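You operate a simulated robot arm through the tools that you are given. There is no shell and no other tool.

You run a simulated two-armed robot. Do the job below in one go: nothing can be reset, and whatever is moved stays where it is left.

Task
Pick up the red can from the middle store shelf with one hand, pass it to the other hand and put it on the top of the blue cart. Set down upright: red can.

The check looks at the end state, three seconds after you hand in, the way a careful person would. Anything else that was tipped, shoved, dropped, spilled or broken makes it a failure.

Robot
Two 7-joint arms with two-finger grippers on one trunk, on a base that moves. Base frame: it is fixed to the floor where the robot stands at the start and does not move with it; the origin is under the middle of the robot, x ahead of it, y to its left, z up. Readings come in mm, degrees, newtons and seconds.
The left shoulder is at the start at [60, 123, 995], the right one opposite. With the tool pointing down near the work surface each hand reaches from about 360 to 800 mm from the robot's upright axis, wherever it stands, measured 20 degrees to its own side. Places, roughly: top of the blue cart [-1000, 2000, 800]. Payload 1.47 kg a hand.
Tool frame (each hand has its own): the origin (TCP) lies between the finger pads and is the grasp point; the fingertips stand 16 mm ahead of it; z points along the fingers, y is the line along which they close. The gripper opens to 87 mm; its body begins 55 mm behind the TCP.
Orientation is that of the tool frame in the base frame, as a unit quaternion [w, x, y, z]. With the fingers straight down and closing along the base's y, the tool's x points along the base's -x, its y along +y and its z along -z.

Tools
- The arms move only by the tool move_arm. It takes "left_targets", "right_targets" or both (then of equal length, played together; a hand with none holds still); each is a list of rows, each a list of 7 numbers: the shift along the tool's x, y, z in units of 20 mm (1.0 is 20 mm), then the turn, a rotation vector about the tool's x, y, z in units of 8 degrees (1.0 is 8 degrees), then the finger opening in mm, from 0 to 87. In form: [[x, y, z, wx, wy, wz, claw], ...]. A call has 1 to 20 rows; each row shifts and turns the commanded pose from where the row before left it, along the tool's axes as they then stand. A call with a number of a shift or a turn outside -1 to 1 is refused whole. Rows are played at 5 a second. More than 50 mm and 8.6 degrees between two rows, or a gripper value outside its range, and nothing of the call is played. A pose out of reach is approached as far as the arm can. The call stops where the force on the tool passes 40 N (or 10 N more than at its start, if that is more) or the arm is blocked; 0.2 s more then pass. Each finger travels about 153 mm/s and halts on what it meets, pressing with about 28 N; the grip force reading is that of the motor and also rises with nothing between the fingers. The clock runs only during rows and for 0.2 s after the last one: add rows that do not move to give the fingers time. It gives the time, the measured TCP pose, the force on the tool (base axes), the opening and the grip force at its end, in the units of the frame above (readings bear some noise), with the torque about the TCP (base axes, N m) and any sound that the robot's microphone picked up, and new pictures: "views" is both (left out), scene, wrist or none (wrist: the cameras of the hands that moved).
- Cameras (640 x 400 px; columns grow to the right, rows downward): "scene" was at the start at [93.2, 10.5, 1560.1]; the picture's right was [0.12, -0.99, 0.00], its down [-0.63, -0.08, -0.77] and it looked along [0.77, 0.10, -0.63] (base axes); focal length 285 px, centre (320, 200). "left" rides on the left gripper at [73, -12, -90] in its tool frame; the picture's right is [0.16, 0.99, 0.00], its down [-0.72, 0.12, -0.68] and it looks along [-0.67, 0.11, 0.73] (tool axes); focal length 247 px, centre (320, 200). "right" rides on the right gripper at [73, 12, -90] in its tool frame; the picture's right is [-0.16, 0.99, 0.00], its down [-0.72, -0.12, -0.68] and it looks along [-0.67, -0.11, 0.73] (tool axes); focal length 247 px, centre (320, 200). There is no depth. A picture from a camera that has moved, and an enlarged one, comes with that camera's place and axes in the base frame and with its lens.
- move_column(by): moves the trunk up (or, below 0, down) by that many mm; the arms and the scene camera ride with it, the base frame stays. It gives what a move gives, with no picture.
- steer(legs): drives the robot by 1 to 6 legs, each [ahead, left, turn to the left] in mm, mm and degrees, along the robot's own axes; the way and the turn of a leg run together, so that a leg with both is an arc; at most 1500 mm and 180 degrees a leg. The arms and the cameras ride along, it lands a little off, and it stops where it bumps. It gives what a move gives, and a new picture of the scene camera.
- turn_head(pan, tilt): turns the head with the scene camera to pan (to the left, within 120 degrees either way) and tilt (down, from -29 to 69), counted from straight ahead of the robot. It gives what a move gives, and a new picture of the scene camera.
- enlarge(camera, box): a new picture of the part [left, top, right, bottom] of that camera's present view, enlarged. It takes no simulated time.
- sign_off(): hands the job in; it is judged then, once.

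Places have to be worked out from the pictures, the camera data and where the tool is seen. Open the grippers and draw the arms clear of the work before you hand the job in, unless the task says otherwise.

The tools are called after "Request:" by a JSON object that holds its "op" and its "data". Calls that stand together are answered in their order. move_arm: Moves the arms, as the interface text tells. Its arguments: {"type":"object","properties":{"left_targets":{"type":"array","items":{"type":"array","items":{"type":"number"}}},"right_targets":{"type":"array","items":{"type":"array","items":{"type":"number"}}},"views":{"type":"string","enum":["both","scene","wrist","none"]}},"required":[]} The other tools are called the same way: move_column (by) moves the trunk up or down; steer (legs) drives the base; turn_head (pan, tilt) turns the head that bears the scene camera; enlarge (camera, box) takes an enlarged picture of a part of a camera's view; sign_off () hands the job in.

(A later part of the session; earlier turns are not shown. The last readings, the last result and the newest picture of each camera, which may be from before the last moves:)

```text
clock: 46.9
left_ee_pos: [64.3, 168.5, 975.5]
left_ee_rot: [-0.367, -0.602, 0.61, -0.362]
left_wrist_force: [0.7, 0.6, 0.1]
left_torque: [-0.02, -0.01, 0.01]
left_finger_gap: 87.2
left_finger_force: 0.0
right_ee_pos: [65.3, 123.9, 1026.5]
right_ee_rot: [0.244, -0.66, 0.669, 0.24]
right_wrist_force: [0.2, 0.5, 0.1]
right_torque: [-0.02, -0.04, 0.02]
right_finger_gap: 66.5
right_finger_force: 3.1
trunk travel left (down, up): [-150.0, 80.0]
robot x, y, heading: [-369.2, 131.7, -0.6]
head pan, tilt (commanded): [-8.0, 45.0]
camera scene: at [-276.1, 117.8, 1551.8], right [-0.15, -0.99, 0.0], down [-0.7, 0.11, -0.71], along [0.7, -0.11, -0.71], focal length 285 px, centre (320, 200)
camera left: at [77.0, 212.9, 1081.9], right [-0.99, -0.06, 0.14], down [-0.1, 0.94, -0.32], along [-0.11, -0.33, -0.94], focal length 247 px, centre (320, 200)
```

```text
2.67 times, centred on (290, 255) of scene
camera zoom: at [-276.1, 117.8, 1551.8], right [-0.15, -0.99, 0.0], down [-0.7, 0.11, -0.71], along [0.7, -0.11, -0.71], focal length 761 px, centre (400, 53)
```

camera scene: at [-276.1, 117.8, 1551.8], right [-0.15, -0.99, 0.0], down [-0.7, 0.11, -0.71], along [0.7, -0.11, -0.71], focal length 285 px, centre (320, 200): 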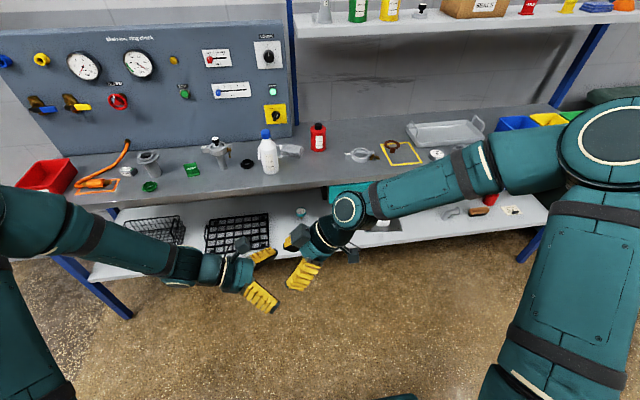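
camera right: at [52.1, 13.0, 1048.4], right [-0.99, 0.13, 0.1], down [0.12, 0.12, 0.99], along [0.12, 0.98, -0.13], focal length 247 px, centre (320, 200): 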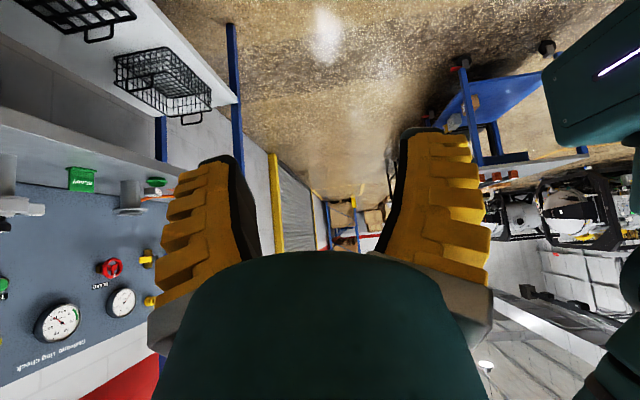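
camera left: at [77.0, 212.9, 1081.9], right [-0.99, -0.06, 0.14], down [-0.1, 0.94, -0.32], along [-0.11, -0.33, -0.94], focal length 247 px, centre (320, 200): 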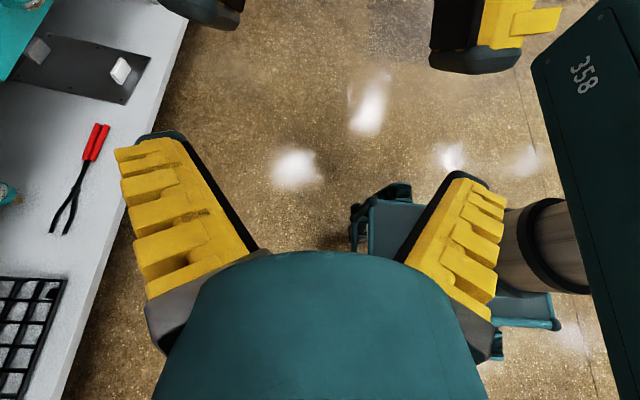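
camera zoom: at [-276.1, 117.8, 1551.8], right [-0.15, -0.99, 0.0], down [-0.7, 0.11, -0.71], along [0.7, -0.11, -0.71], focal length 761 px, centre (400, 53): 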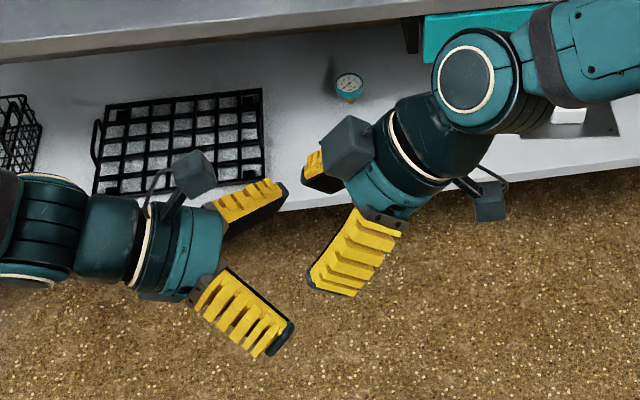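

Clear so far. I complete the rehearsal move to the handover position.

Request:
{"op": "move_arm", "data": {"left_targets": [[0.44, 0, 0.828, 0, 0, 0, 87], [0.44, 0, 0.828, 0, 0, 0, 87]], "views": "both"}}

Request:
{"op": "enlarge", "data": {"camera": "scene", "box": [230, 180, 370, 310]}}

```text
clock: 47.5
left_ee_pos: [66.5, 130.5, 974.3]
left_ee_rot: [-0.367, -0.601, 0.611, -0.361]
left_wrist_force: [0.4, 0.0, 0.1]
left_torque: [0.03, -0.02, -0.01]
left_finger_gap: 87.1
left_finger_force: 0.0
right_ee_pos: [65.7, 124.2, 1025.7]
right_ee_rot: [0.243, -0.66, 0.668, 0.241]
right_wrist_force: [0.2, 0.7, 0.5]
right_torque: [0.03, 0.04, 0.01]
right_finger_gap: 66.5
right_finger_force: 2.9
trunk travel left (down, up): [-150.0, 80.0]
robot x, y, heading: [-364.8, 132.7, -0.8]
head pan, tilt (commanded): [-8.0, 45.0]
camera scene: at [-276.1, 118.0, 1551.8], right [-0.15, -0.99, 0.0], down [-0.7, 0.11, -0.71], along [0.7, -0.11, -0.71], focal length 285 px, centre (320, 200)
camera left: at [78.3, 174.9, 1080.7], right [-0.99, -0.06, 0.14], down [-0.1, 0.94, -0.32], along [-0.11, -0.33, -0.94], focal length 247 px, centre (320, 200)
```

scene: 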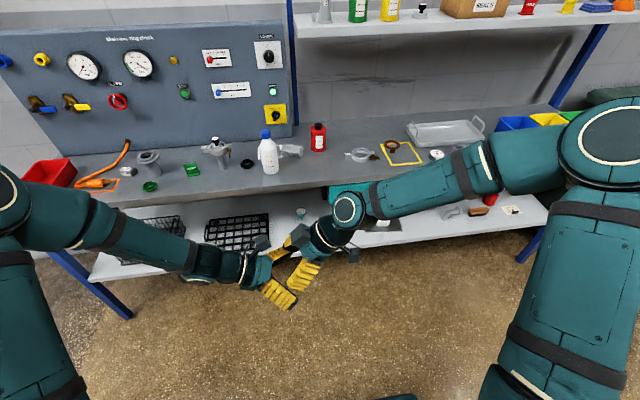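
left: 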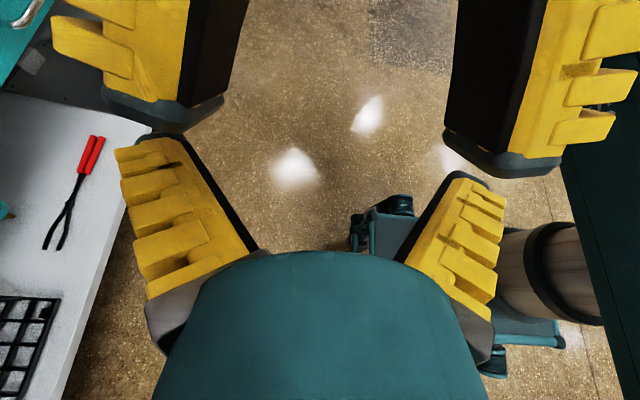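

```text
3.08 times, centred on (300, 245) of scene
camera zoom: at [-276.1, 118.0, 1551.8], right [-0.15, -0.99, 0.0], down [-0.7, 0.11, -0.71], along [0.7, -0.11, -0.71], focal length 878 px, centre (382, 62)
```

zoom: 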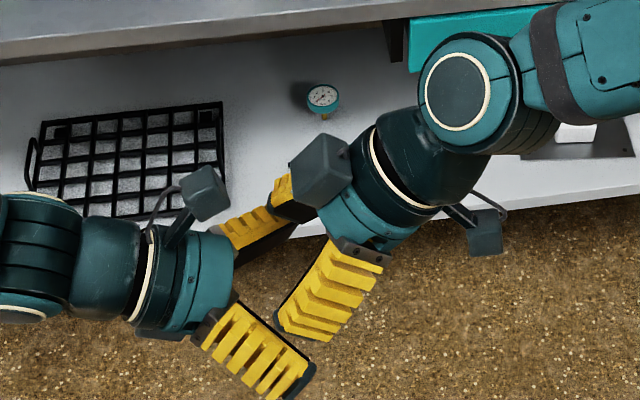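

The two hands fit without contact. I also rehearse closing the left hand to 62 mm in place.

Request:
{"op": "move_arm", "data": {"left_targets": [[0, 0, 0, 0, 0, 0, 60], [0, 0, 0, 0, 0, 0, 60], [0, 0, 0, 0, 0, 0, 60], [0, 0, 0, 0, 0, 0, 60]], "views": "both"}}

Request:
{"op": "enlarge", "data": {"camera": "scene", "box": [230, 180, 370, 310]}}

```text
clock: 48.5
left_ee_pos: [65.3, 131.4, 973.5]
left_ee_rot: [-0.367, -0.602, 0.61, -0.362]
left_wrist_force: [0.2, 0.0, 0.2]
left_torque: [0.01, 0.04, -0.02]
left_finger_gap: 64.9
left_finger_force: 3.3
right_ee_pos: [64.7, 124.3, 1027.6]
right_ee_rot: [0.244, -0.661, 0.668, 0.24]
right_wrist_force: [-0.2, -0.6, 0.1]
right_torque: [-0.01, 0.01, 0.03]
right_finger_gap: 66.3
right_finger_force: 2.6
trunk travel left (down, up): [-150.0, 80.0]
robot x, y, heading: [-367.1, 128.5, -0.8]
head pan, tilt (commanded): [-8.0, 45.0]
camera scene: at [-276.2, 118.2, 1551.8], right [-0.15, -0.99, 0.0], down [-0.7, 0.11, -0.71], along [0.7, -0.11, -0.71], focal length 285 px, centre (320, 200)
camera left: at [78.3, 175.3, 1080.7], right [-0.99, -0.06, 0.14], down [-0.1, 0.94, -0.32], along [-0.11, -0.33, -0.94], focal length 247 px, centre (320, 200)
```

scene: 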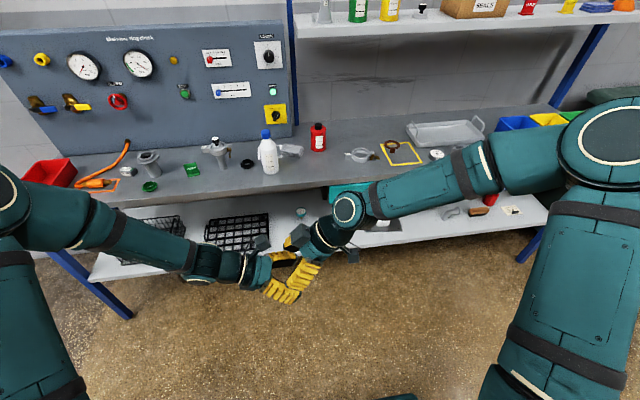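
left: 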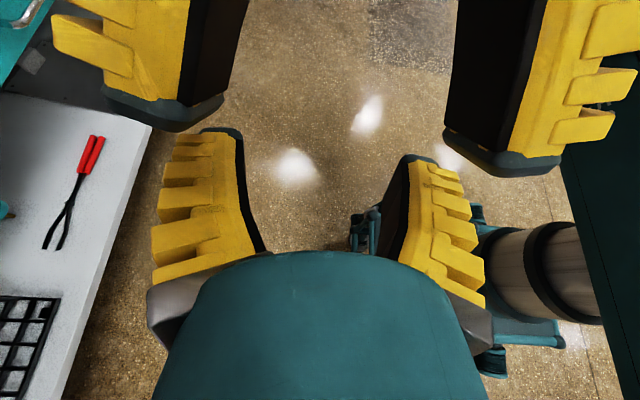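

```text
3.08 times, centred on (300, 245) of scene
camera zoom: at [-276.2, 118.2, 1551.8], right [-0.15, -0.99, 0.0], down [-0.7, 0.11, -0.71], along [0.7, -0.11, -0.71], focal length 878 px, centre (382, 62)
```

zoom: 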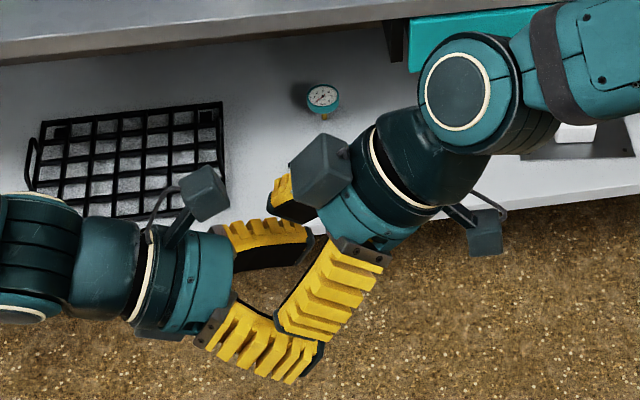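

The rehearsal works with no contact. I open the left hand, draw it back left and up out of the way.

Request:
{"op": "move_arm", "data": {"left_targets": [[0, 0, 0, 0, 0, 0, 87], [0, 0, 0, 0, 0, 0, 87], [-0.4456, 0, -0.839, 0, 0, 0, 87], [-0.4456, 0, -0.839, 0, 0, 0, 87], [-0.4456, 0, -0.839, 0, 0, 0, 87], [-0.4456, 0, -0.839, 0, 0, 0, 87], [-0.4456, 0, -0.839, 0, 0, 0, 87], [-0.4456, 0, -0.839, 0, 0, 0, 87], [-0.4456, 0, -0.839, 0, 0, 0, 87], [-0.4456, 0, -0.839, 0, 0, 0, 87], [0.828, 0.375, -0.44, 0, 0, 0, 87], [0.828, 0.375, -0.44, 0, 0, 0, 87], [0.828, 0.375, -0.44, 0, 0, 0, 87], [0.828, 0.375, -0.44, 0, 0, 0, 87], [0.828, 0.375, -0.44, 0, 0, 0, 87], [0.828, 0.375, -0.44, 0, 0, 0, 87], [0.828, 0.375, -0.44, 0, 0, 0, 87], [0.828, 0.375, -0.44, 0, 0, 0, 87]], "views": "none"}}

Request:
{"op": "move_arm", "data": {"right_targets": [[0, 0, 0, 0.603, 0, 0.718, 87], [0, 0, 0, 0.603, 0, 0.718, 87], [0, 0, 0, 0.603, 0, 0.718, 87], [0, 0, 0, 0.603, 0, 0.718, 87], [0, 0, 0, 0.603, 0, 0.718, 87], [0, 0, 0, 0.603, 0, 0.718, 87], [0, 0, 0, 0.603, 0, 0.718, 87], [0, 0, 0, 0.603, 0, 0.718, 87], [0, 0, 0, 0.603, 0, 0.718, 87], [0, 0, 0, 0.603, 0, 0.718, 87], [0, 0, 0, 0.603, 0, 0.718, 87], [0, 0, 0, 0.603, 0, 0.718, 87], [0, -0.92, 0, 0, 0, 0, 87], [0, -0.92, 0, 0, 0, 0, 87], [0, -0.92, 0, 0, 0, 0, 87], [0, -0.92, 0, 0, 0, 0, 87], [0, -0.92, 0, 0, 0, 0, 87], [0, -0.92, 0, 0, 0, 0, 87], [0, -0.92, 0, 0, 0, 0, 87], [0, -0.92, 0, 0, 0, 0, 87]], "views": "both"}}

```text
clock: 52.3
left_ee_pos: [3.4, 283.7, 1127.8]
left_ee_rot: [-0.366, -0.602, 0.61, -0.361]
left_wrist_force: [0.1, 0.6, 1.2]
left_torque: [0.03, -0.02, -0.01]
left_finger_gap: 87.1
left_finger_force: 0.0
right_ee_pos: [64.4, 124.4, 1028.3]
right_ee_rot: [0.243, -0.66, 0.669, 0.241]
right_wrist_force: [0.5, -0.1, 0.2]
right_torque: [-0.03, -0.01, -0.01]
right_finger_gap: 66.3
right_finger_force: 3.3
trunk travel left (down, up): [-150.0, 80.0]
robot x, y, heading: [-363.1, 131.0, -0.5]
head pan, tilt (commanded): [-8.0, 45.0]
```

```text
clock: 56.5
left_ee_pos: [5.4, 284.2, 1126.6]
left_ee_rot: [-0.366, -0.602, 0.61, -0.362]
left_wrist_force: [0.3, -0.1, -0.6]
left_torque: [0.03, -0.01, 0.01]
left_finger_gap: 87.0
left_finger_force: 0.0
right_ee_pos: [85.9, -17.0, 1030.2]
right_ee_rot: [0.341, 0.005, 0.94, -0.001]
right_wrist_force: [-0.4, 0.0, 0.0]
right_torque: [0.01, 0.01, 0.02]
right_finger_gap: 87.1
right_finger_force: 0.1
right hand out of reach, approached as far as the arm can: row 16, 17, 18, 19, 20
trunk travel left (down, up): [-150.0, 80.0]
robot x, y, heading: [-363.6, 130.1, -0.5]
head pan, tilt (commanded): [-8.0, 45.0]
camera scene: at [-276.2, 117.7, 1551.8], right [-0.15, -0.99, 0.0], down [-0.7, 0.11, -0.71], along [0.7, -0.11, -0.71], focal length 285 px, centre (320, 200)
camera right: at [-26.6, -2.7, 1051.7], right [0.13, 0.99, 0.1], down [0.12, -0.12, 0.99], along [0.98, -0.12, -0.13], focal length 247 px, centre (320, 200)
```

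scene: 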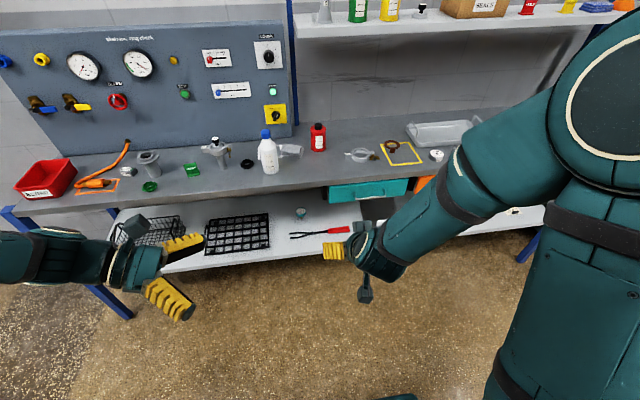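
right: 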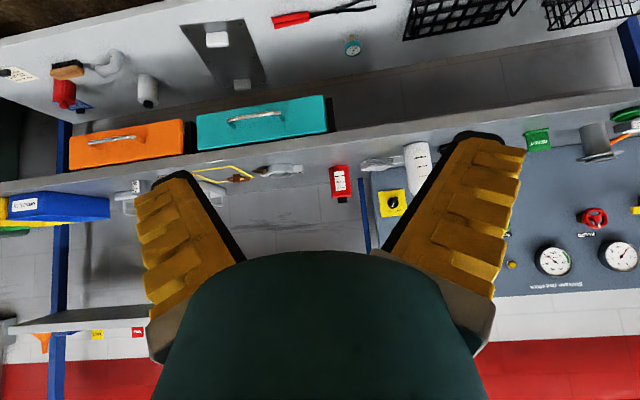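

The right arm was merely too folded there; moving it forward fixes that. I drive back up to the bench with the right hand at the can's side.

Request:
{"op": "steer", "data": {"legs": [[405, 0, 0.5]]}}

```text
clock: 58.9
left_ee_pos: [396.1, 280.2, 1125.1]
left_ee_rot: [-0.366, -0.603, 0.61, -0.362]
left_wrist_force: [0.0, -0.7, 0.3]
left_torque: [-0.03, 0.0, -0.01]
left_finger_gap: 86.9
left_finger_force: 0.0
right_ee_pos: [477.8, -20.6, 1029.2]
right_ee_rot: [0.341, 0.004, 0.94, -0.002]
right_wrist_force: [0.3, -0.2, -0.6]
right_torque: [-0.03, 0.0, -0.04]
right_finger_gap: 87.1
right_finger_force: 0.2
trunk travel left (down, up): [-150.0, 80.0]
robot x, y, heading: [27.5, 123.8, -0.9]
head pan, tilt (commanded): [-8.0, 45.0]
camera scene: at [115.7, 113.6, 1551.7], right [-0.15, -0.99, 0.0], down [-0.7, 0.11, -0.71], along [0.7, -0.11, -0.71], focal length 285 px, centre (320, 200)
```

scene: 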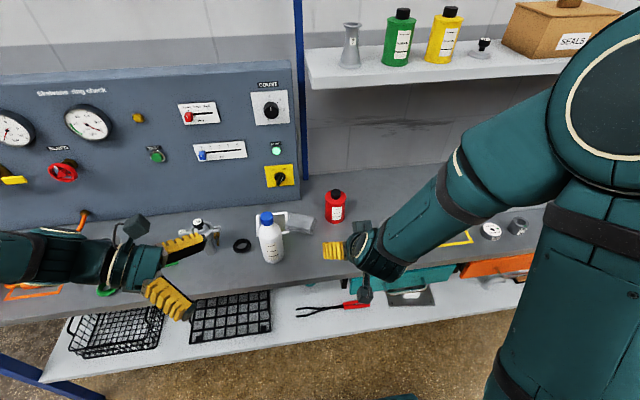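

I extend the right hand forward toward the pre-pick point behind and above the can.

Request:
{"op": "move_arm", "data": {"right_targets": [[-0.728, 0, 0.611, 0, 0, 0, 87], [-0.728, 0, 0.611, 0, 0, 0, 87], [-0.728, 0, 0.611, 0, 0, 0, 87], [-0.728, 0, 0.611, 0, 0, 0, 87], [-0.728, 0, 0.611, 0, 0, 0, 87], [-0.728, 0, 0.611, 0, 0, 0, 87], [-0.728, 0, 0.611, 0, 0, 0, 87], [-0.728, 0, 0.611, 0, 0, 0, 87]], "views": "both"}}

Request:
{"op": "enlarge", "data": {"camera": "scene", "box": [270, 160, 430, 280]}}

Request:
{"op": "enlarge", "data": {"camera": "right", "box": [240, 100, 420, 260]}}

```text
clock: 60.7
left_ee_pos: [396.2, 280.7, 1126.4]
left_ee_rot: [-0.366, -0.603, 0.61, -0.362]
left_wrist_force: [-0.8, -0.4, -0.6]
left_torque: [0.0, -0.03, -0.01]
left_finger_gap: 87.2
left_finger_force: 0.1
right_ee_pos: [631.0, -22.3, 1028.6]
right_ee_rot: [0.341, 0.004, 0.94, -0.002]
right_wrist_force: [-0.4, -0.7, 0.5]
right_torque: [0.0, 0.01, 0.0]
right_finger_gap: 86.8
right_finger_force: 0.1
trunk travel left (down, up): [-150.0, 80.0]
robot x, y, heading: [25.6, 126.7, -0.5]
head pan, tilt (commanded): [-8.0, 45.0]
camera scene: at [115.3, 113.8, 1551.7], right [-0.15, -0.99, 0.0], down [-0.7, 0.11, -0.71], along [0.7, -0.11, -0.71], focal length 285 px, centre (320, 200)
camera right: at [517.0, -8.2, 1050.4], right [0.13, 0.99, 0.1], down [0.12, -0.12, 0.99], along [0.98, -0.12, -0.13], focal length 247 px, centre (320, 200)
```

scene: 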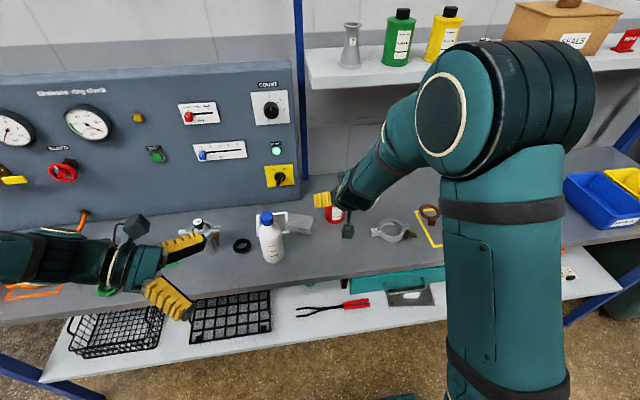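
right: 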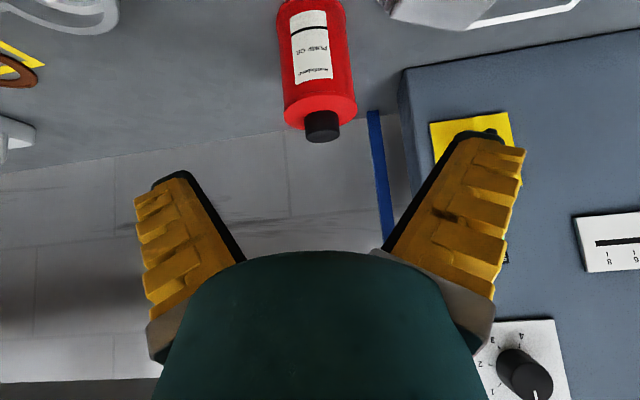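

```text
3.33 times, centred on (350, 220) of scene
camera zoom: at [115.3, 113.8, 1551.7], right [-0.15, -0.99, 0.0], down [-0.7, 0.11, -0.71], along [0.7, -0.11, -0.71], focal length 951 px, centre (220, 133)
```

zoom: 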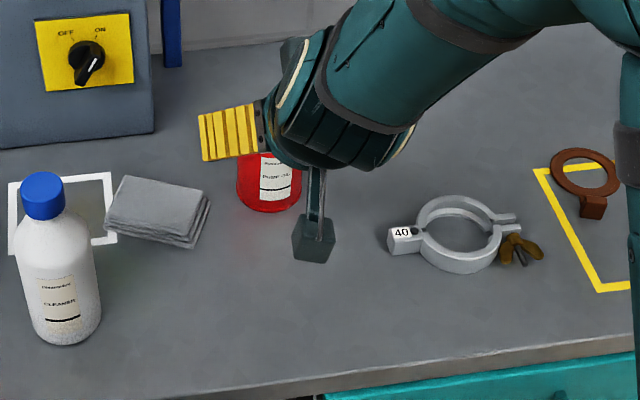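

```text
2.50 times, centred on (330, 180) of right
camera zoom: at [517.0, -8.2, 1050.4], right [0.13, 0.99, 0.1], down [0.12, -0.12, 0.99], along [0.98, -0.12, -0.13], focal length 617 px, centre (295, 250)
```

zoom: 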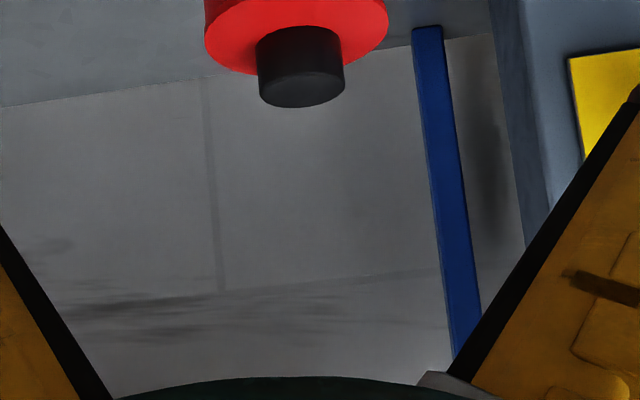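

The can's axis is at about [710, -24]. I advance along the fingers with a small sideways correction, stopping about 25 mm short to check.

Request:
{"op": "move_arm", "data": {"right_targets": [[-0.08, -0.01, 0.9, 0, 0, 0, 87], [-0.08, -0.01, 0.9, 0, 0, 0, 87], [-0.08, -0.01, 0.9, 0, 0, 0, 87], [-0.08, -0.01, 0.9, 0, 0, 0, 87], [-0.08, -0.01, 0.9, 0, 0, 0, 87]], "views": "both"}}

Request:
{"op": "enlarge", "data": {"camera": "scene", "box": [270, 160, 430, 280]}}

```text
clock: 61.9
left_ee_pos: [396.6, 279.8, 1127.3]
left_ee_rot: [-0.366, -0.603, 0.61, -0.361]
left_wrist_force: [0.3, -0.8, -0.4]
left_torque: [0.01, 0.02, -0.01]
left_finger_gap: 86.9
left_finger_force: 0.1
right_ee_pos: [695.3, -23.8, 965.5]
right_ee_rot: [0.34, 0.004, 0.94, -0.002]
right_wrist_force: [-0.5, 0.4, 0.2]
right_torque: [-0.01, 0.02, -0.01]
right_finger_gap: 87.2
right_finger_force: 0.0
trunk travel left (down, up): [-150.0, 80.0]
robot x, y, heading: [26.8, 127.8, -0.7]
head pan, tilt (commanded): [-8.0, 45.0]
camera scene: at [115.6, 113.6, 1551.7], right [-0.15, -0.99, 0.0], down [-0.7, 0.11, -0.71], along [0.7, -0.11, -0.71], focal length 285 px, centre (320, 200)
camera right: at [582.4, -9.5, 986.7], right [0.13, 0.99, 0.1], down [0.12, -0.12, 0.99], along [0.98, -0.12, -0.13], focal length 247 px, centre (320, 200)
```

scene: 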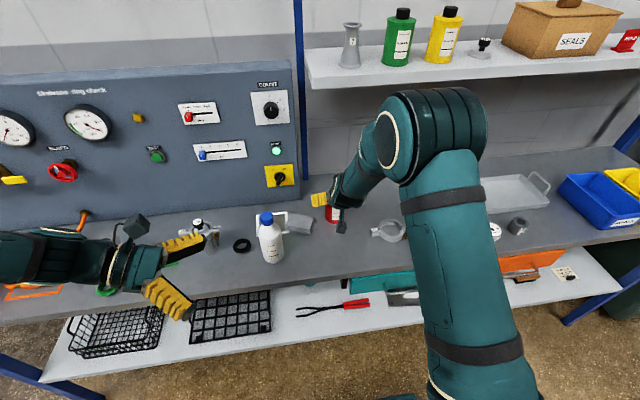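
right: 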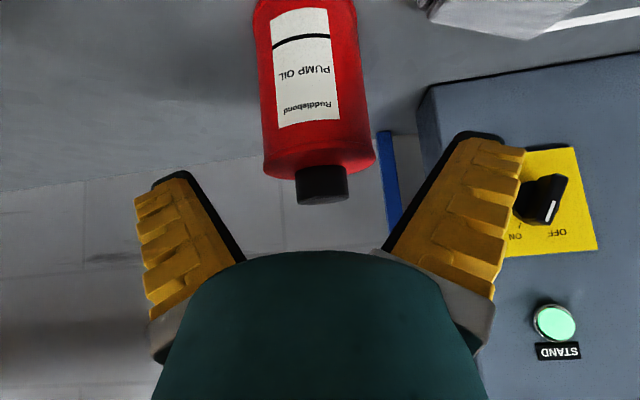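

```text
3.33 times, centred on (350, 220) of scene
camera zoom: at [115.6, 113.6, 1551.7], right [-0.15, -0.99, 0.0], down [-0.7, 0.11, -0.71], along [0.7, -0.11, -0.71], focal length 951 px, centre (220, 133)
```

zoom: 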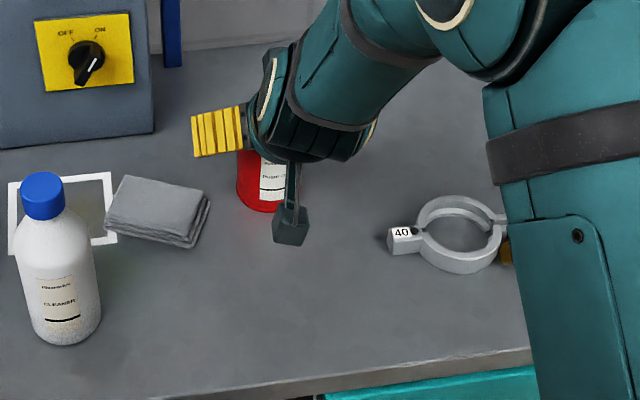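

Triangulating with both wrist views puts the can axis nearer x ≈ 718, bench z ≈ 860, cap top ≈ 970. I advance the last 38 mm along the fingers to the grasp point.

Request:
{"op": "move_arm", "data": {"right_targets": [[-0.08, -0.02, 0.945, 0, 0, 0, 87], [-0.08, -0.02, 0.945, 0, 0, 0, 87]], "views": "both"}}

Request:
{"op": "enlarge", "data": {"camera": "scene", "box": [270, 160, 430, 280]}}

```text
clock: 62.5
left_ee_pos: [395.8, 280.1, 1125.4]
left_ee_rot: [-0.366, -0.603, 0.609, -0.362]
left_wrist_force: [-0.2, 0.0, 1.2]
left_torque: [0.03, 0.0, 0.02]
left_finger_gap: 86.9
left_finger_force: 0.1
right_ee_pos: [722.6, -25.1, 940.3]
right_ee_rot: [0.341, 0.005, 0.94, -0.001]
right_wrist_force: [0.1, -0.4, -0.1]
right_torque: [-0.02, -0.01, 0.0]
right_finger_gap: 86.8
right_finger_force: 0.0
trunk travel left (down, up): [-150.0, 80.0]
robot x, y, heading: [26.8, 127.5, -0.5]
head pan, tilt (commanded): [-8.0, 45.0]
camera scene: at [115.0, 113.5, 1551.7], right [-0.15, -0.99, 0.0], down [-0.7, 0.11, -0.71], along [0.7, -0.11, -0.71], focal length 285 px, centre (320, 200)
camera right: at [608.7, -10.3, 961.2], right [0.13, 0.99, 0.1], down [0.12, -0.12, 0.99], along [0.98, -0.12, -0.13], focal length 247 px, centre (320, 200)
```

scene: 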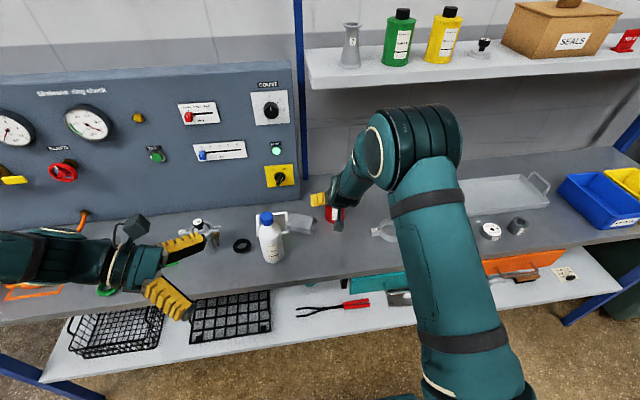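
right: 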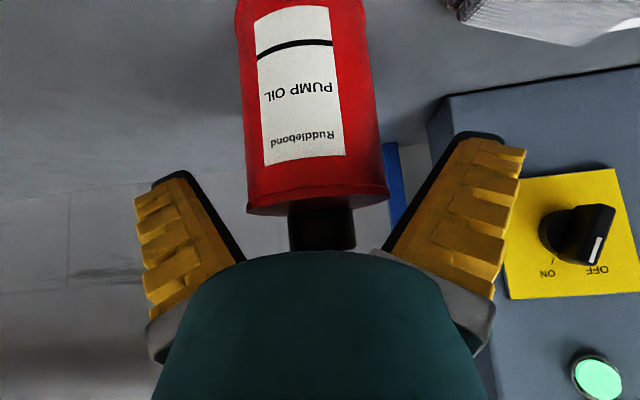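

```text
3.33 times, centred on (350, 220) of scene
camera zoom: at [115.0, 113.5, 1551.7], right [-0.15, -0.99, 0.0], down [-0.7, 0.11, -0.71], along [0.7, -0.11, -0.71], focal length 951 px, centre (220, 133)
```

zoom: 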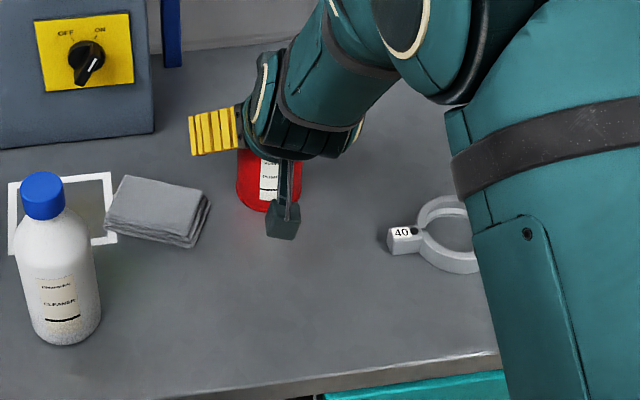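

Request:
{"op": "enlarge", "data": {"camera": "right", "box": [220, 130, 420, 260]}}

```text
3.08 times, centred on (320, 195) of right
camera zoom: at [608.7, -10.3, 961.2], right [0.13, 0.99, 0.1], down [0.12, -0.12, 0.99], along [0.98, -0.12, -0.13], focal length 760 px, centre (320, 215)
```

zoom: 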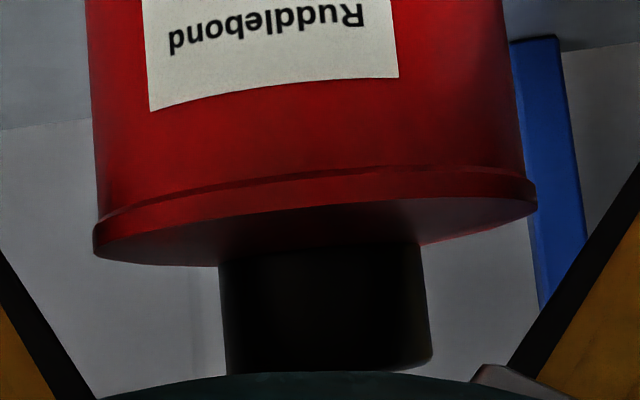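

The can is centered between the fingers with its rim at z ≈ 950 and the axis near x ≈ 719. I close the right gripper on it.

Request:
{"op": "move_arm", "data": {"right_targets": [[0, 0, 0, 0, 0, 0, 70], [0, 0, 0, 0, 0, 0, 64], [0, 0, 0, 0, 0, 0, 56], [0, 0, 0, 0, 0, 0, 45], [0, 0, 0, 0, 0, 0, 30], [0, 0, 0, 0, 0, 0, 30], [0, 0, 0, 0, 0, 0, 30]], "views": "both"}}

Request:
{"op": "enlarge", "data": {"camera": "scene", "box": [270, 160, 430, 280]}}

```text
clock: 64.1
left_ee_pos: [395.9, 280.2, 1127.0]
left_ee_rot: [-0.366, -0.603, 0.609, -0.363]
left_wrist_force: [-0.6, -0.3, -0.3]
left_torque: [0.02, 0.0, -0.02]
left_finger_gap: 87.0
left_finger_force: 0.0
right_ee_pos: [722.9, -24.0, 940.3]
right_ee_rot: [0.342, 0.005, 0.94, -0.002]
right_wrist_force: [-0.6, 0.3, 0.6]
right_torque: [-0.04, 0.27, -0.01]
right_finger_gap: 62.4
right_finger_force: 28.0
trunk travel left (down, up): [-150.0, 80.0]
robot x, y, heading: [26.6, 128.1, -0.5]
head pan, tilt (commanded): [-8.0, 45.0]
camera scene: at [114.5, 113.6, 1551.8], right [-0.15, -0.99, 0.0], down [-0.7, 0.11, -0.71], along [0.7, -0.11, -0.71], focal length 285 px, centre (320, 200)
camera right: at [608.1, -10.4, 961.3], right [0.13, 0.99, 0.1], down [0.12, -0.12, 0.99], along [0.98, -0.12, -0.13], focal length 247 px, centre (320, 200)
```

scene: 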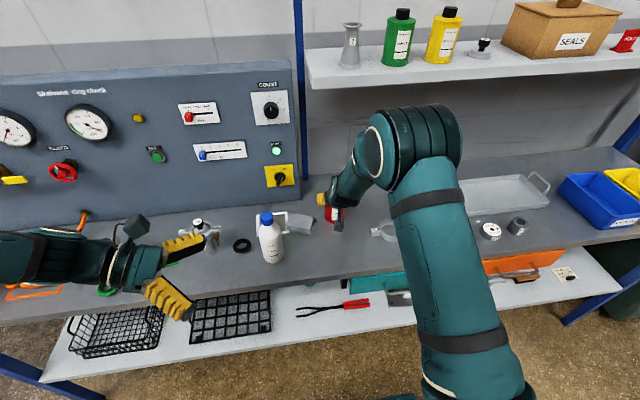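
right: 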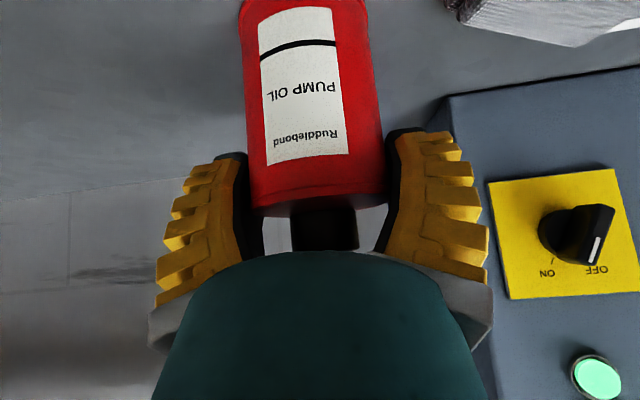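

```text
3.33 times, centred on (350, 220) of scene
camera zoom: at [114.5, 113.6, 1551.8], right [-0.15, -0.99, 0.0], down [-0.7, 0.11, -0.71], along [0.7, -0.11, -0.71], focal length 951 px, centre (220, 133)
```

zoom: 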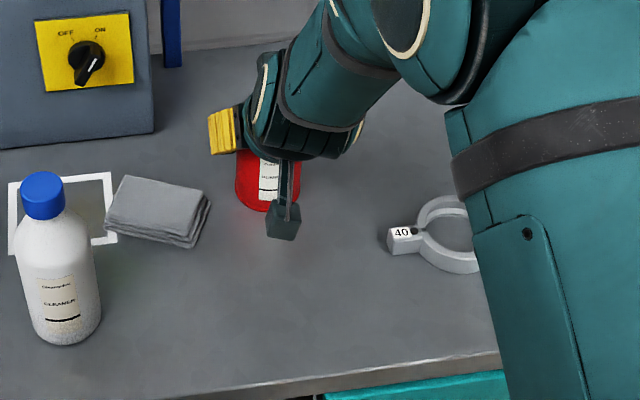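

The grip holds at 62.4 mm and 28 N. I lift a little straight up and check that the can comes along upright.

Request:
{"op": "move_arm", "data": {"right_targets": [[-0.32, 0, -0.383, 0, 0, 0, 30], [-0.32, 0, -0.383, 0, 0, 0, 30], [-0.32, 0, -0.383, 0, 0, 0, 30], [-0.32, 0, -0.383, 0, 0, 0, 30]], "views": "both"}}

Request:
{"op": "enlarge", "data": {"camera": "scene", "box": [270, 160, 430, 280]}}

```text
clock: 65.1
left_ee_pos: [396.8, 280.5, 1126.3]
left_ee_rot: [-0.366, -0.602, 0.61, -0.362]
left_wrist_force: [0.1, 0.0, -0.1]
left_torque: [-0.01, 0.03, 0.0]
left_finger_gap: 86.9
left_finger_force: 0.2
right_ee_pos: [721.2, -26.2, 980.2]
right_ee_rot: [0.341, 0.005, 0.94, -0.002]
right_wrist_force: [-0.3, -0.1, -0.1]
right_torque: [-0.01, -0.01, -0.03]
right_finger_gap: 36.0
right_finger_force: 4.2
trunk travel left (down, up): [-150.0, 80.0]
robot x, y, heading: [23.7, 125.5, -0.7]
head pan, tilt (commanded): [-8.0, 45.0]
camera scene: at [114.6, 113.6, 1551.8], right [-0.15, -0.99, 0.0], down [-0.7, 0.11, -0.71], along [0.7, -0.11, -0.71], focal length 285 px, centre (320, 200)
camera right: at [607.7, -11.4, 1001.3], right [0.13, 0.99, 0.1], down [0.12, -0.12, 0.99], along [0.98, -0.12, -0.13], focal length 247 px, centre (320, 200)
```

scene: 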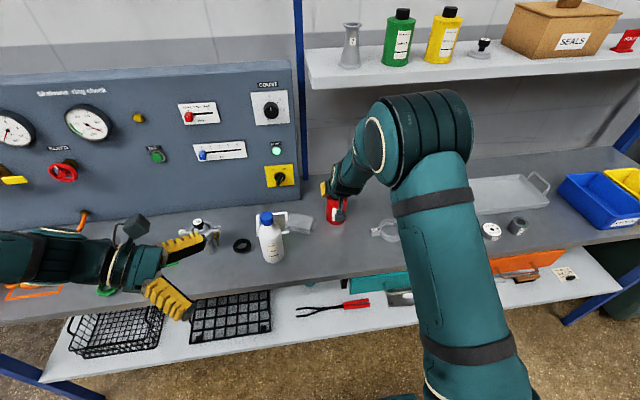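
right: 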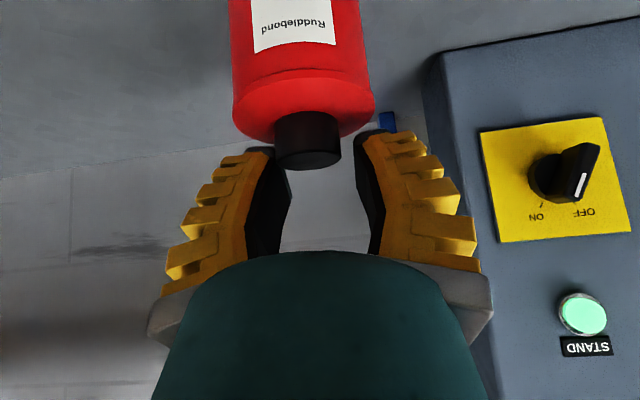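

```text
3.33 times, centred on (350, 220) of scene
camera zoom: at [114.6, 113.6, 1551.8], right [-0.15, -0.99, 0.0], down [-0.7, 0.11, -0.71], along [0.7, -0.11, -0.71], focal length 951 px, centre (220, 133)
```

zoom: 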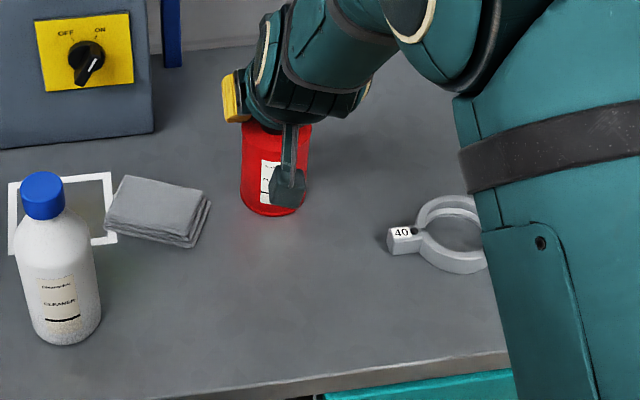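

The can slipped out of the fingers and stayed standing on the bench, since the splayed fingers push the wide body out. I'll grip the narrower black cap from straight above instead; first I open and back out along the approach.

Request:
{"op": "move_arm", "data": {"right_targets": [[0, 0, 0, 0, 0, 0, 87], [0, 0, 0, 0, 0, 0, 87], [0, 0, 0, 0, 0, 0, 87], [0, 0, -1, 0, 0, 0, 87], [0, 0, -1, 0, 0, 0, 87], [0, 0, -1, 0, 0, 0, 87], [0, 0, -1, 0, 0, 0, 87], [0, 0, -1, 0, 0, 0, 87]], "views": "both"}}

Request:
{"op": "enlarge", "data": {"camera": "right", "box": [230, 0, 430, 150]}}

```text
clock: 66.9
left_ee_pos: [395.5, 280.5, 1126.6]
left_ee_rot: [-0.366, -0.602, 0.609, -0.363]
left_wrist_force: [0.1, -0.6, -0.5]
left_torque: [0.03, -0.03, 0.01]
left_finger_gap: 87.1
left_finger_force: 0.1
right_ee_pos: [655.3, -25.1, 1056.8]
right_ee_rot: [0.341, 0.005, 0.94, -0.002]
right_wrist_force: [-0.3, 0.2, 0.1]
right_torque: [0.0, 0.04, 0.0]
right_finger_gap: 86.9
right_finger_force: 0.1
trunk travel left (down, up): [-150.0, 80.0]
robot x, y, heading: [23.5, 125.0, -0.8]
head pan, tilt (commanded): [-8.0, 45.0]
camera scene: at [114.0, 113.8, 1551.8], right [-0.15, -0.99, 0.0], down [-0.7, 0.11, -0.71], along [0.7, -0.11, -0.71], focal length 285 px, centre (320, 200)
camera right: at [541.2, -11.0, 1078.1], right [0.13, 0.99, 0.1], down [0.12, -0.12, 0.99], along [0.98, -0.12, -0.13], focal length 247 px, centre (320, 200)
```

scene: 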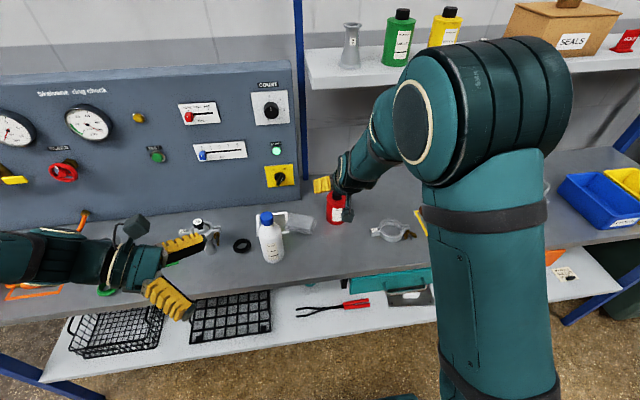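
right: 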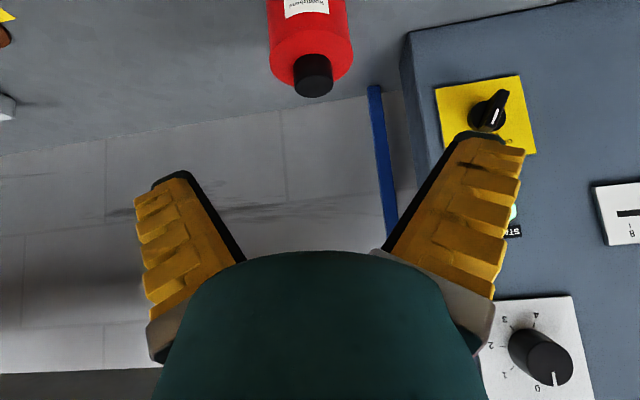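

```text
2.67 times, centred on (330, 75) of right
camera zoom: at [541.2, -11.0, 1078.1], right [0.13, 0.99, 0.1], down [0.12, -0.12, 0.99], along [0.98, -0.12, -0.13], focal length 659 px, centre (293, 533)
```

zoom: 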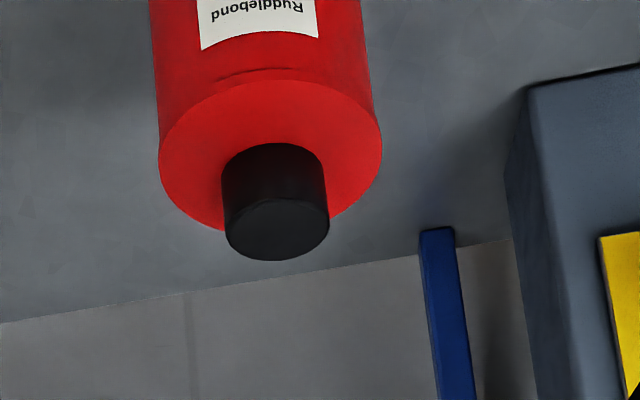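

The can still stands upright at about [714, -27]. I turn the right hand to point straight down and yaw it so the fingers close fore-and-aft.

Request:
{"op": "move_arm", "data": {"right_targets": [[0, 0, 0, 0, 1, 0, 87], [0, 0, 0, 0, 1, 0, 87], [0, 0, 0, 0, 1, 0, 87], [0, 0, 0, 0, 1, 0, 87], [0, 0, 0, 0, 1, 0, 87], [0, 0, 0, 0, 0, -0.9375, 87], [0, 0, 0, 0, 0, -0.9375, 87], [0, 0, 0, 0, 0, -0.9375, 87], [0, 0, 0, 0, 0, -0.9375, 87], [0, 0, 0, 0, 0, -0.9375, 87], [0, 0, 0, 0, 0, -0.9375, 87], [0, 0, 0, 0, 0, -0.9375, 87], [0, 0, 0, 0, 0, -0.9375, 87], [0, 0, 0, 0, 0, -0.9375, 87], [0, 0, 0, 0, 0, -0.9375, 87], [0, 0, 0, 0, 0, -0.9375, 87], [0, 0, 0, 0, 0, -0.9375, 87]], "views": "both"}}

Request:
{"op": "enlarge", "data": {"camera": "scene", "box": [270, 120, 430, 260]}}

```text
clock: 70.5
left_ee_pos: [396.2, 280.7, 1126.6]
left_ee_rot: [-0.366, -0.602, 0.61, -0.362]
left_wrist_force: [-0.5, 0.5, -0.3]
left_torque: [0.01, -0.03, 0.02]
left_finger_gap: 86.9
left_finger_force: 0.1
right_ee_pos: [656.5, -27.5, 1056.8]
right_ee_rot: [0.0, -0.704, 0.71, 0.0]
right_wrist_force: [-0.5, 0.7, -0.2]
right_torque: [-0.01, -0.01, 0.0]
right_finger_gap: 87.1
right_finger_force: 0.2
trunk travel left (down, up): [-150.0, 80.0]
robot x, y, heading: [23.5, 120.9, -0.7]
head pan, tilt (commanded): [-8.0, 45.0]
camera scene: at [114.8, 113.5, 1551.8], right [-0.15, -0.99, 0.0], down [-0.7, 0.11, -0.71], along [0.7, -0.11, -0.71], focal length 285 px, centre (320, 200)
camera right: at [643.5, -96.0, 1145.7], right [-0.99, 0.17, 0.0], down [0.12, 0.72, 0.68], along [0.11, 0.67, -0.73], focal length 247 px, centre (320, 200)
```

scene: 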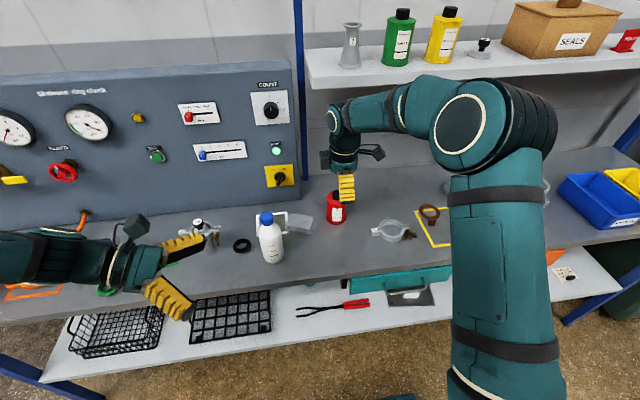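
right: 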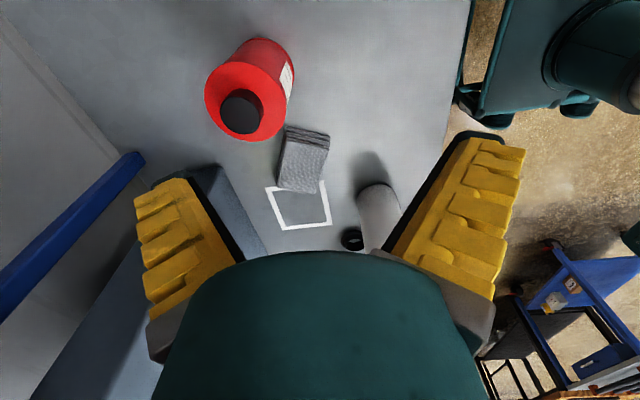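

```text
2.86 times, centred on (350, 190) of scene
camera zoom: at [114.8, 113.5, 1551.8], right [-0.15, -0.99, 0.0], down [-0.7, 0.11, -0.71], along [0.7, -0.11, -0.71], focal length 815 px, centre (234, 229)
```

zoom: 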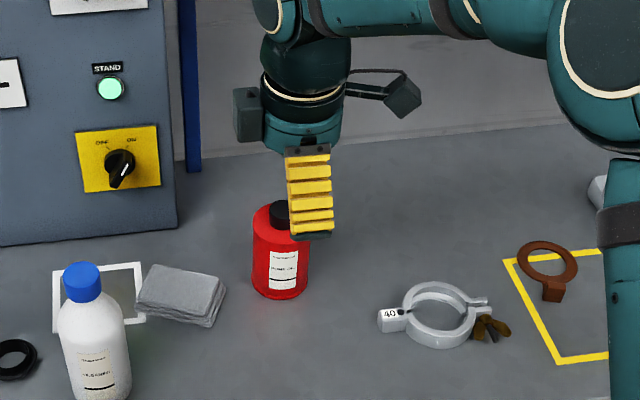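

Request:
{"op": "enlarge", "data": {"camera": "right", "box": [170, 20, 330, 160]}}

```text
2.86 times, centred on (250, 90) of right
camera zoom: at [643.5, -96.0, 1145.7], right [-0.99, 0.17, 0.0], down [0.12, 0.72, 0.68], along [0.11, 0.67, -0.73], focal length 706 px, centre (520, 514)
```

zoom: 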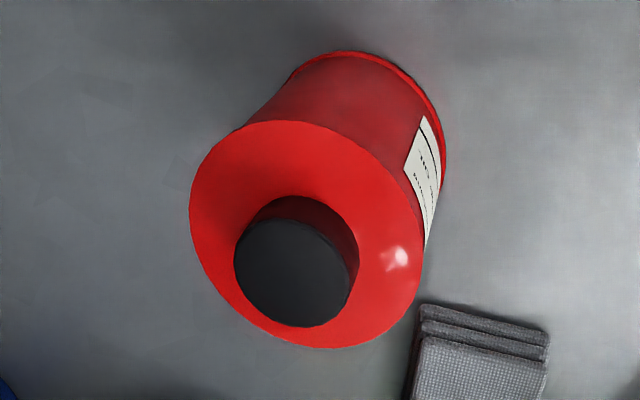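

The cap axis is at about [715, -29], cap top z ≈ 969. I move above it and descend to about 15 mm above the cap.

Request:
{"op": "move_arm", "data": {"right_targets": [[0.025, -0.975, 0, 0, 0, 0, 87], [0.025, -0.975, 0, 0, 0, 0, 87], [0.025, -0.975, 0, 0, 0, 0, 87], [0, 0, 0.95, 0, 0, 0, 87], [0, 0, 0.95, 0, 0, 0, 87], [0, 0, 0.95, 0, 0, 0, 87]], "views": "both"}}

Request:
{"op": "enlarge", "data": {"camera": "scene", "box": [270, 120, 430, 260]}}

Request:
{"op": "enlarge", "data": {"camera": "right", "box": [230, 90, 410, 250]}}

```text
clock: 71.9
left_ee_pos: [396.3, 280.1, 1126.1]
left_ee_rot: [-0.366, -0.602, 0.61, -0.362]
left_wrist_force: [0.0, 0.4, -0.4]
left_torque: [-0.01, -0.03, 0.03]
left_finger_gap: 86.9
left_finger_force: 0.0
right_ee_pos: [714.3, -24.4, 1000.2]
right_ee_rot: [0.0, -0.703, 0.712, -0.001]
right_wrist_force: [-0.3, -0.5, -0.4]
right_torque: [0.04, 0.02, 0.0]
right_finger_gap: 87.1
right_finger_force: 0.1
trunk travel left (down, up): [-150.0, 80.0]
robot x, y, heading: [26.7, 128.3, -1.0]
head pan, tilt (commanded): [-8.0, 45.0]
camera scene: at [115.0, 113.5, 1551.8], right [-0.15, -0.99, 0.0], down [-0.7, 0.11, -0.71], along [0.7, -0.11, -0.71], focal length 285 px, centre (320, 200)
camera right: at [701.5, -95.5, 1088.4], right [-0.99, 0.17, 0.0], down [0.12, 0.72, 0.68], along [0.11, 0.67, -0.73], focal length 247 px, centre (320, 200)
```

scene: 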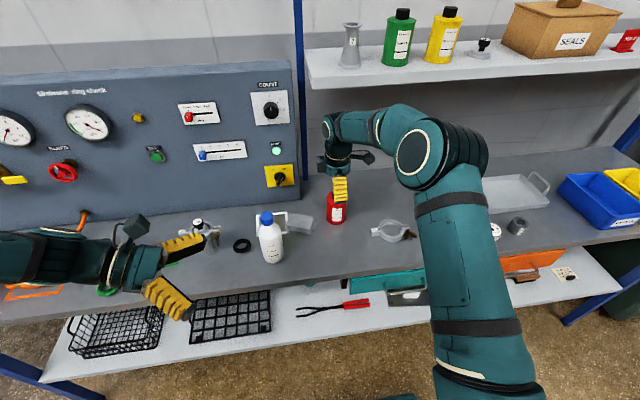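
right: 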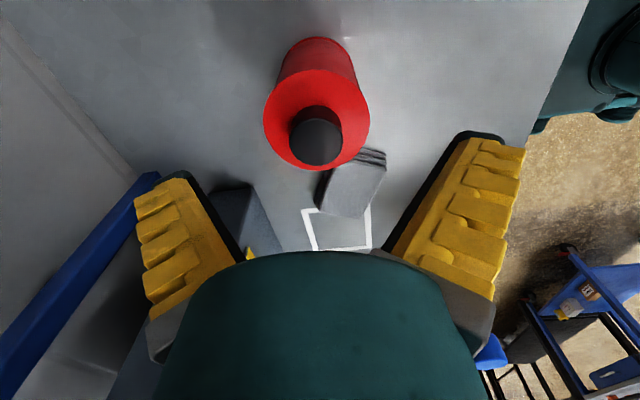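

```text
2.86 times, centred on (350, 190) of scene
camera zoom: at [115.0, 113.5, 1551.8], right [-0.15, -0.99, 0.0], down [-0.7, 0.11, -0.71], along [0.7, -0.11, -0.71], focal length 815 px, centre (234, 229)
```

zoom: 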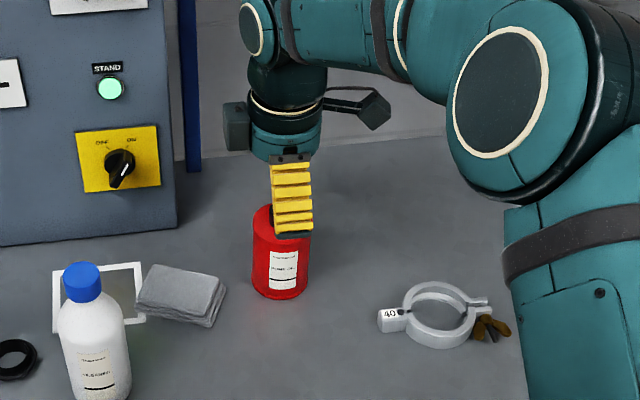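

```text
2.50 times, centred on (320, 170) of right
camera zoom: at [701.5, -95.5, 1088.4], right [-0.99, 0.17, 0.0], down [0.12, 0.72, 0.68], along [0.11, 0.67, -0.73], focal length 617 px, centre (320, 275)
```

zoom: 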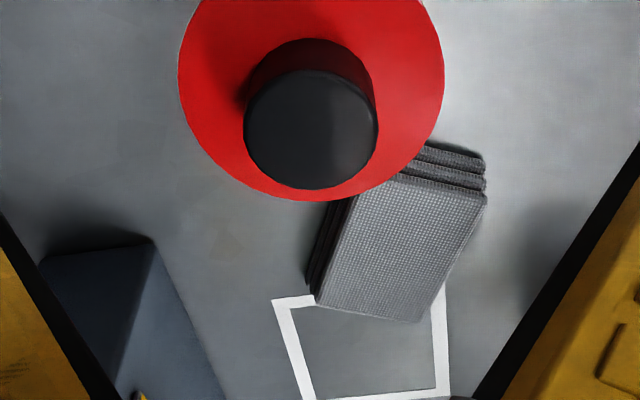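

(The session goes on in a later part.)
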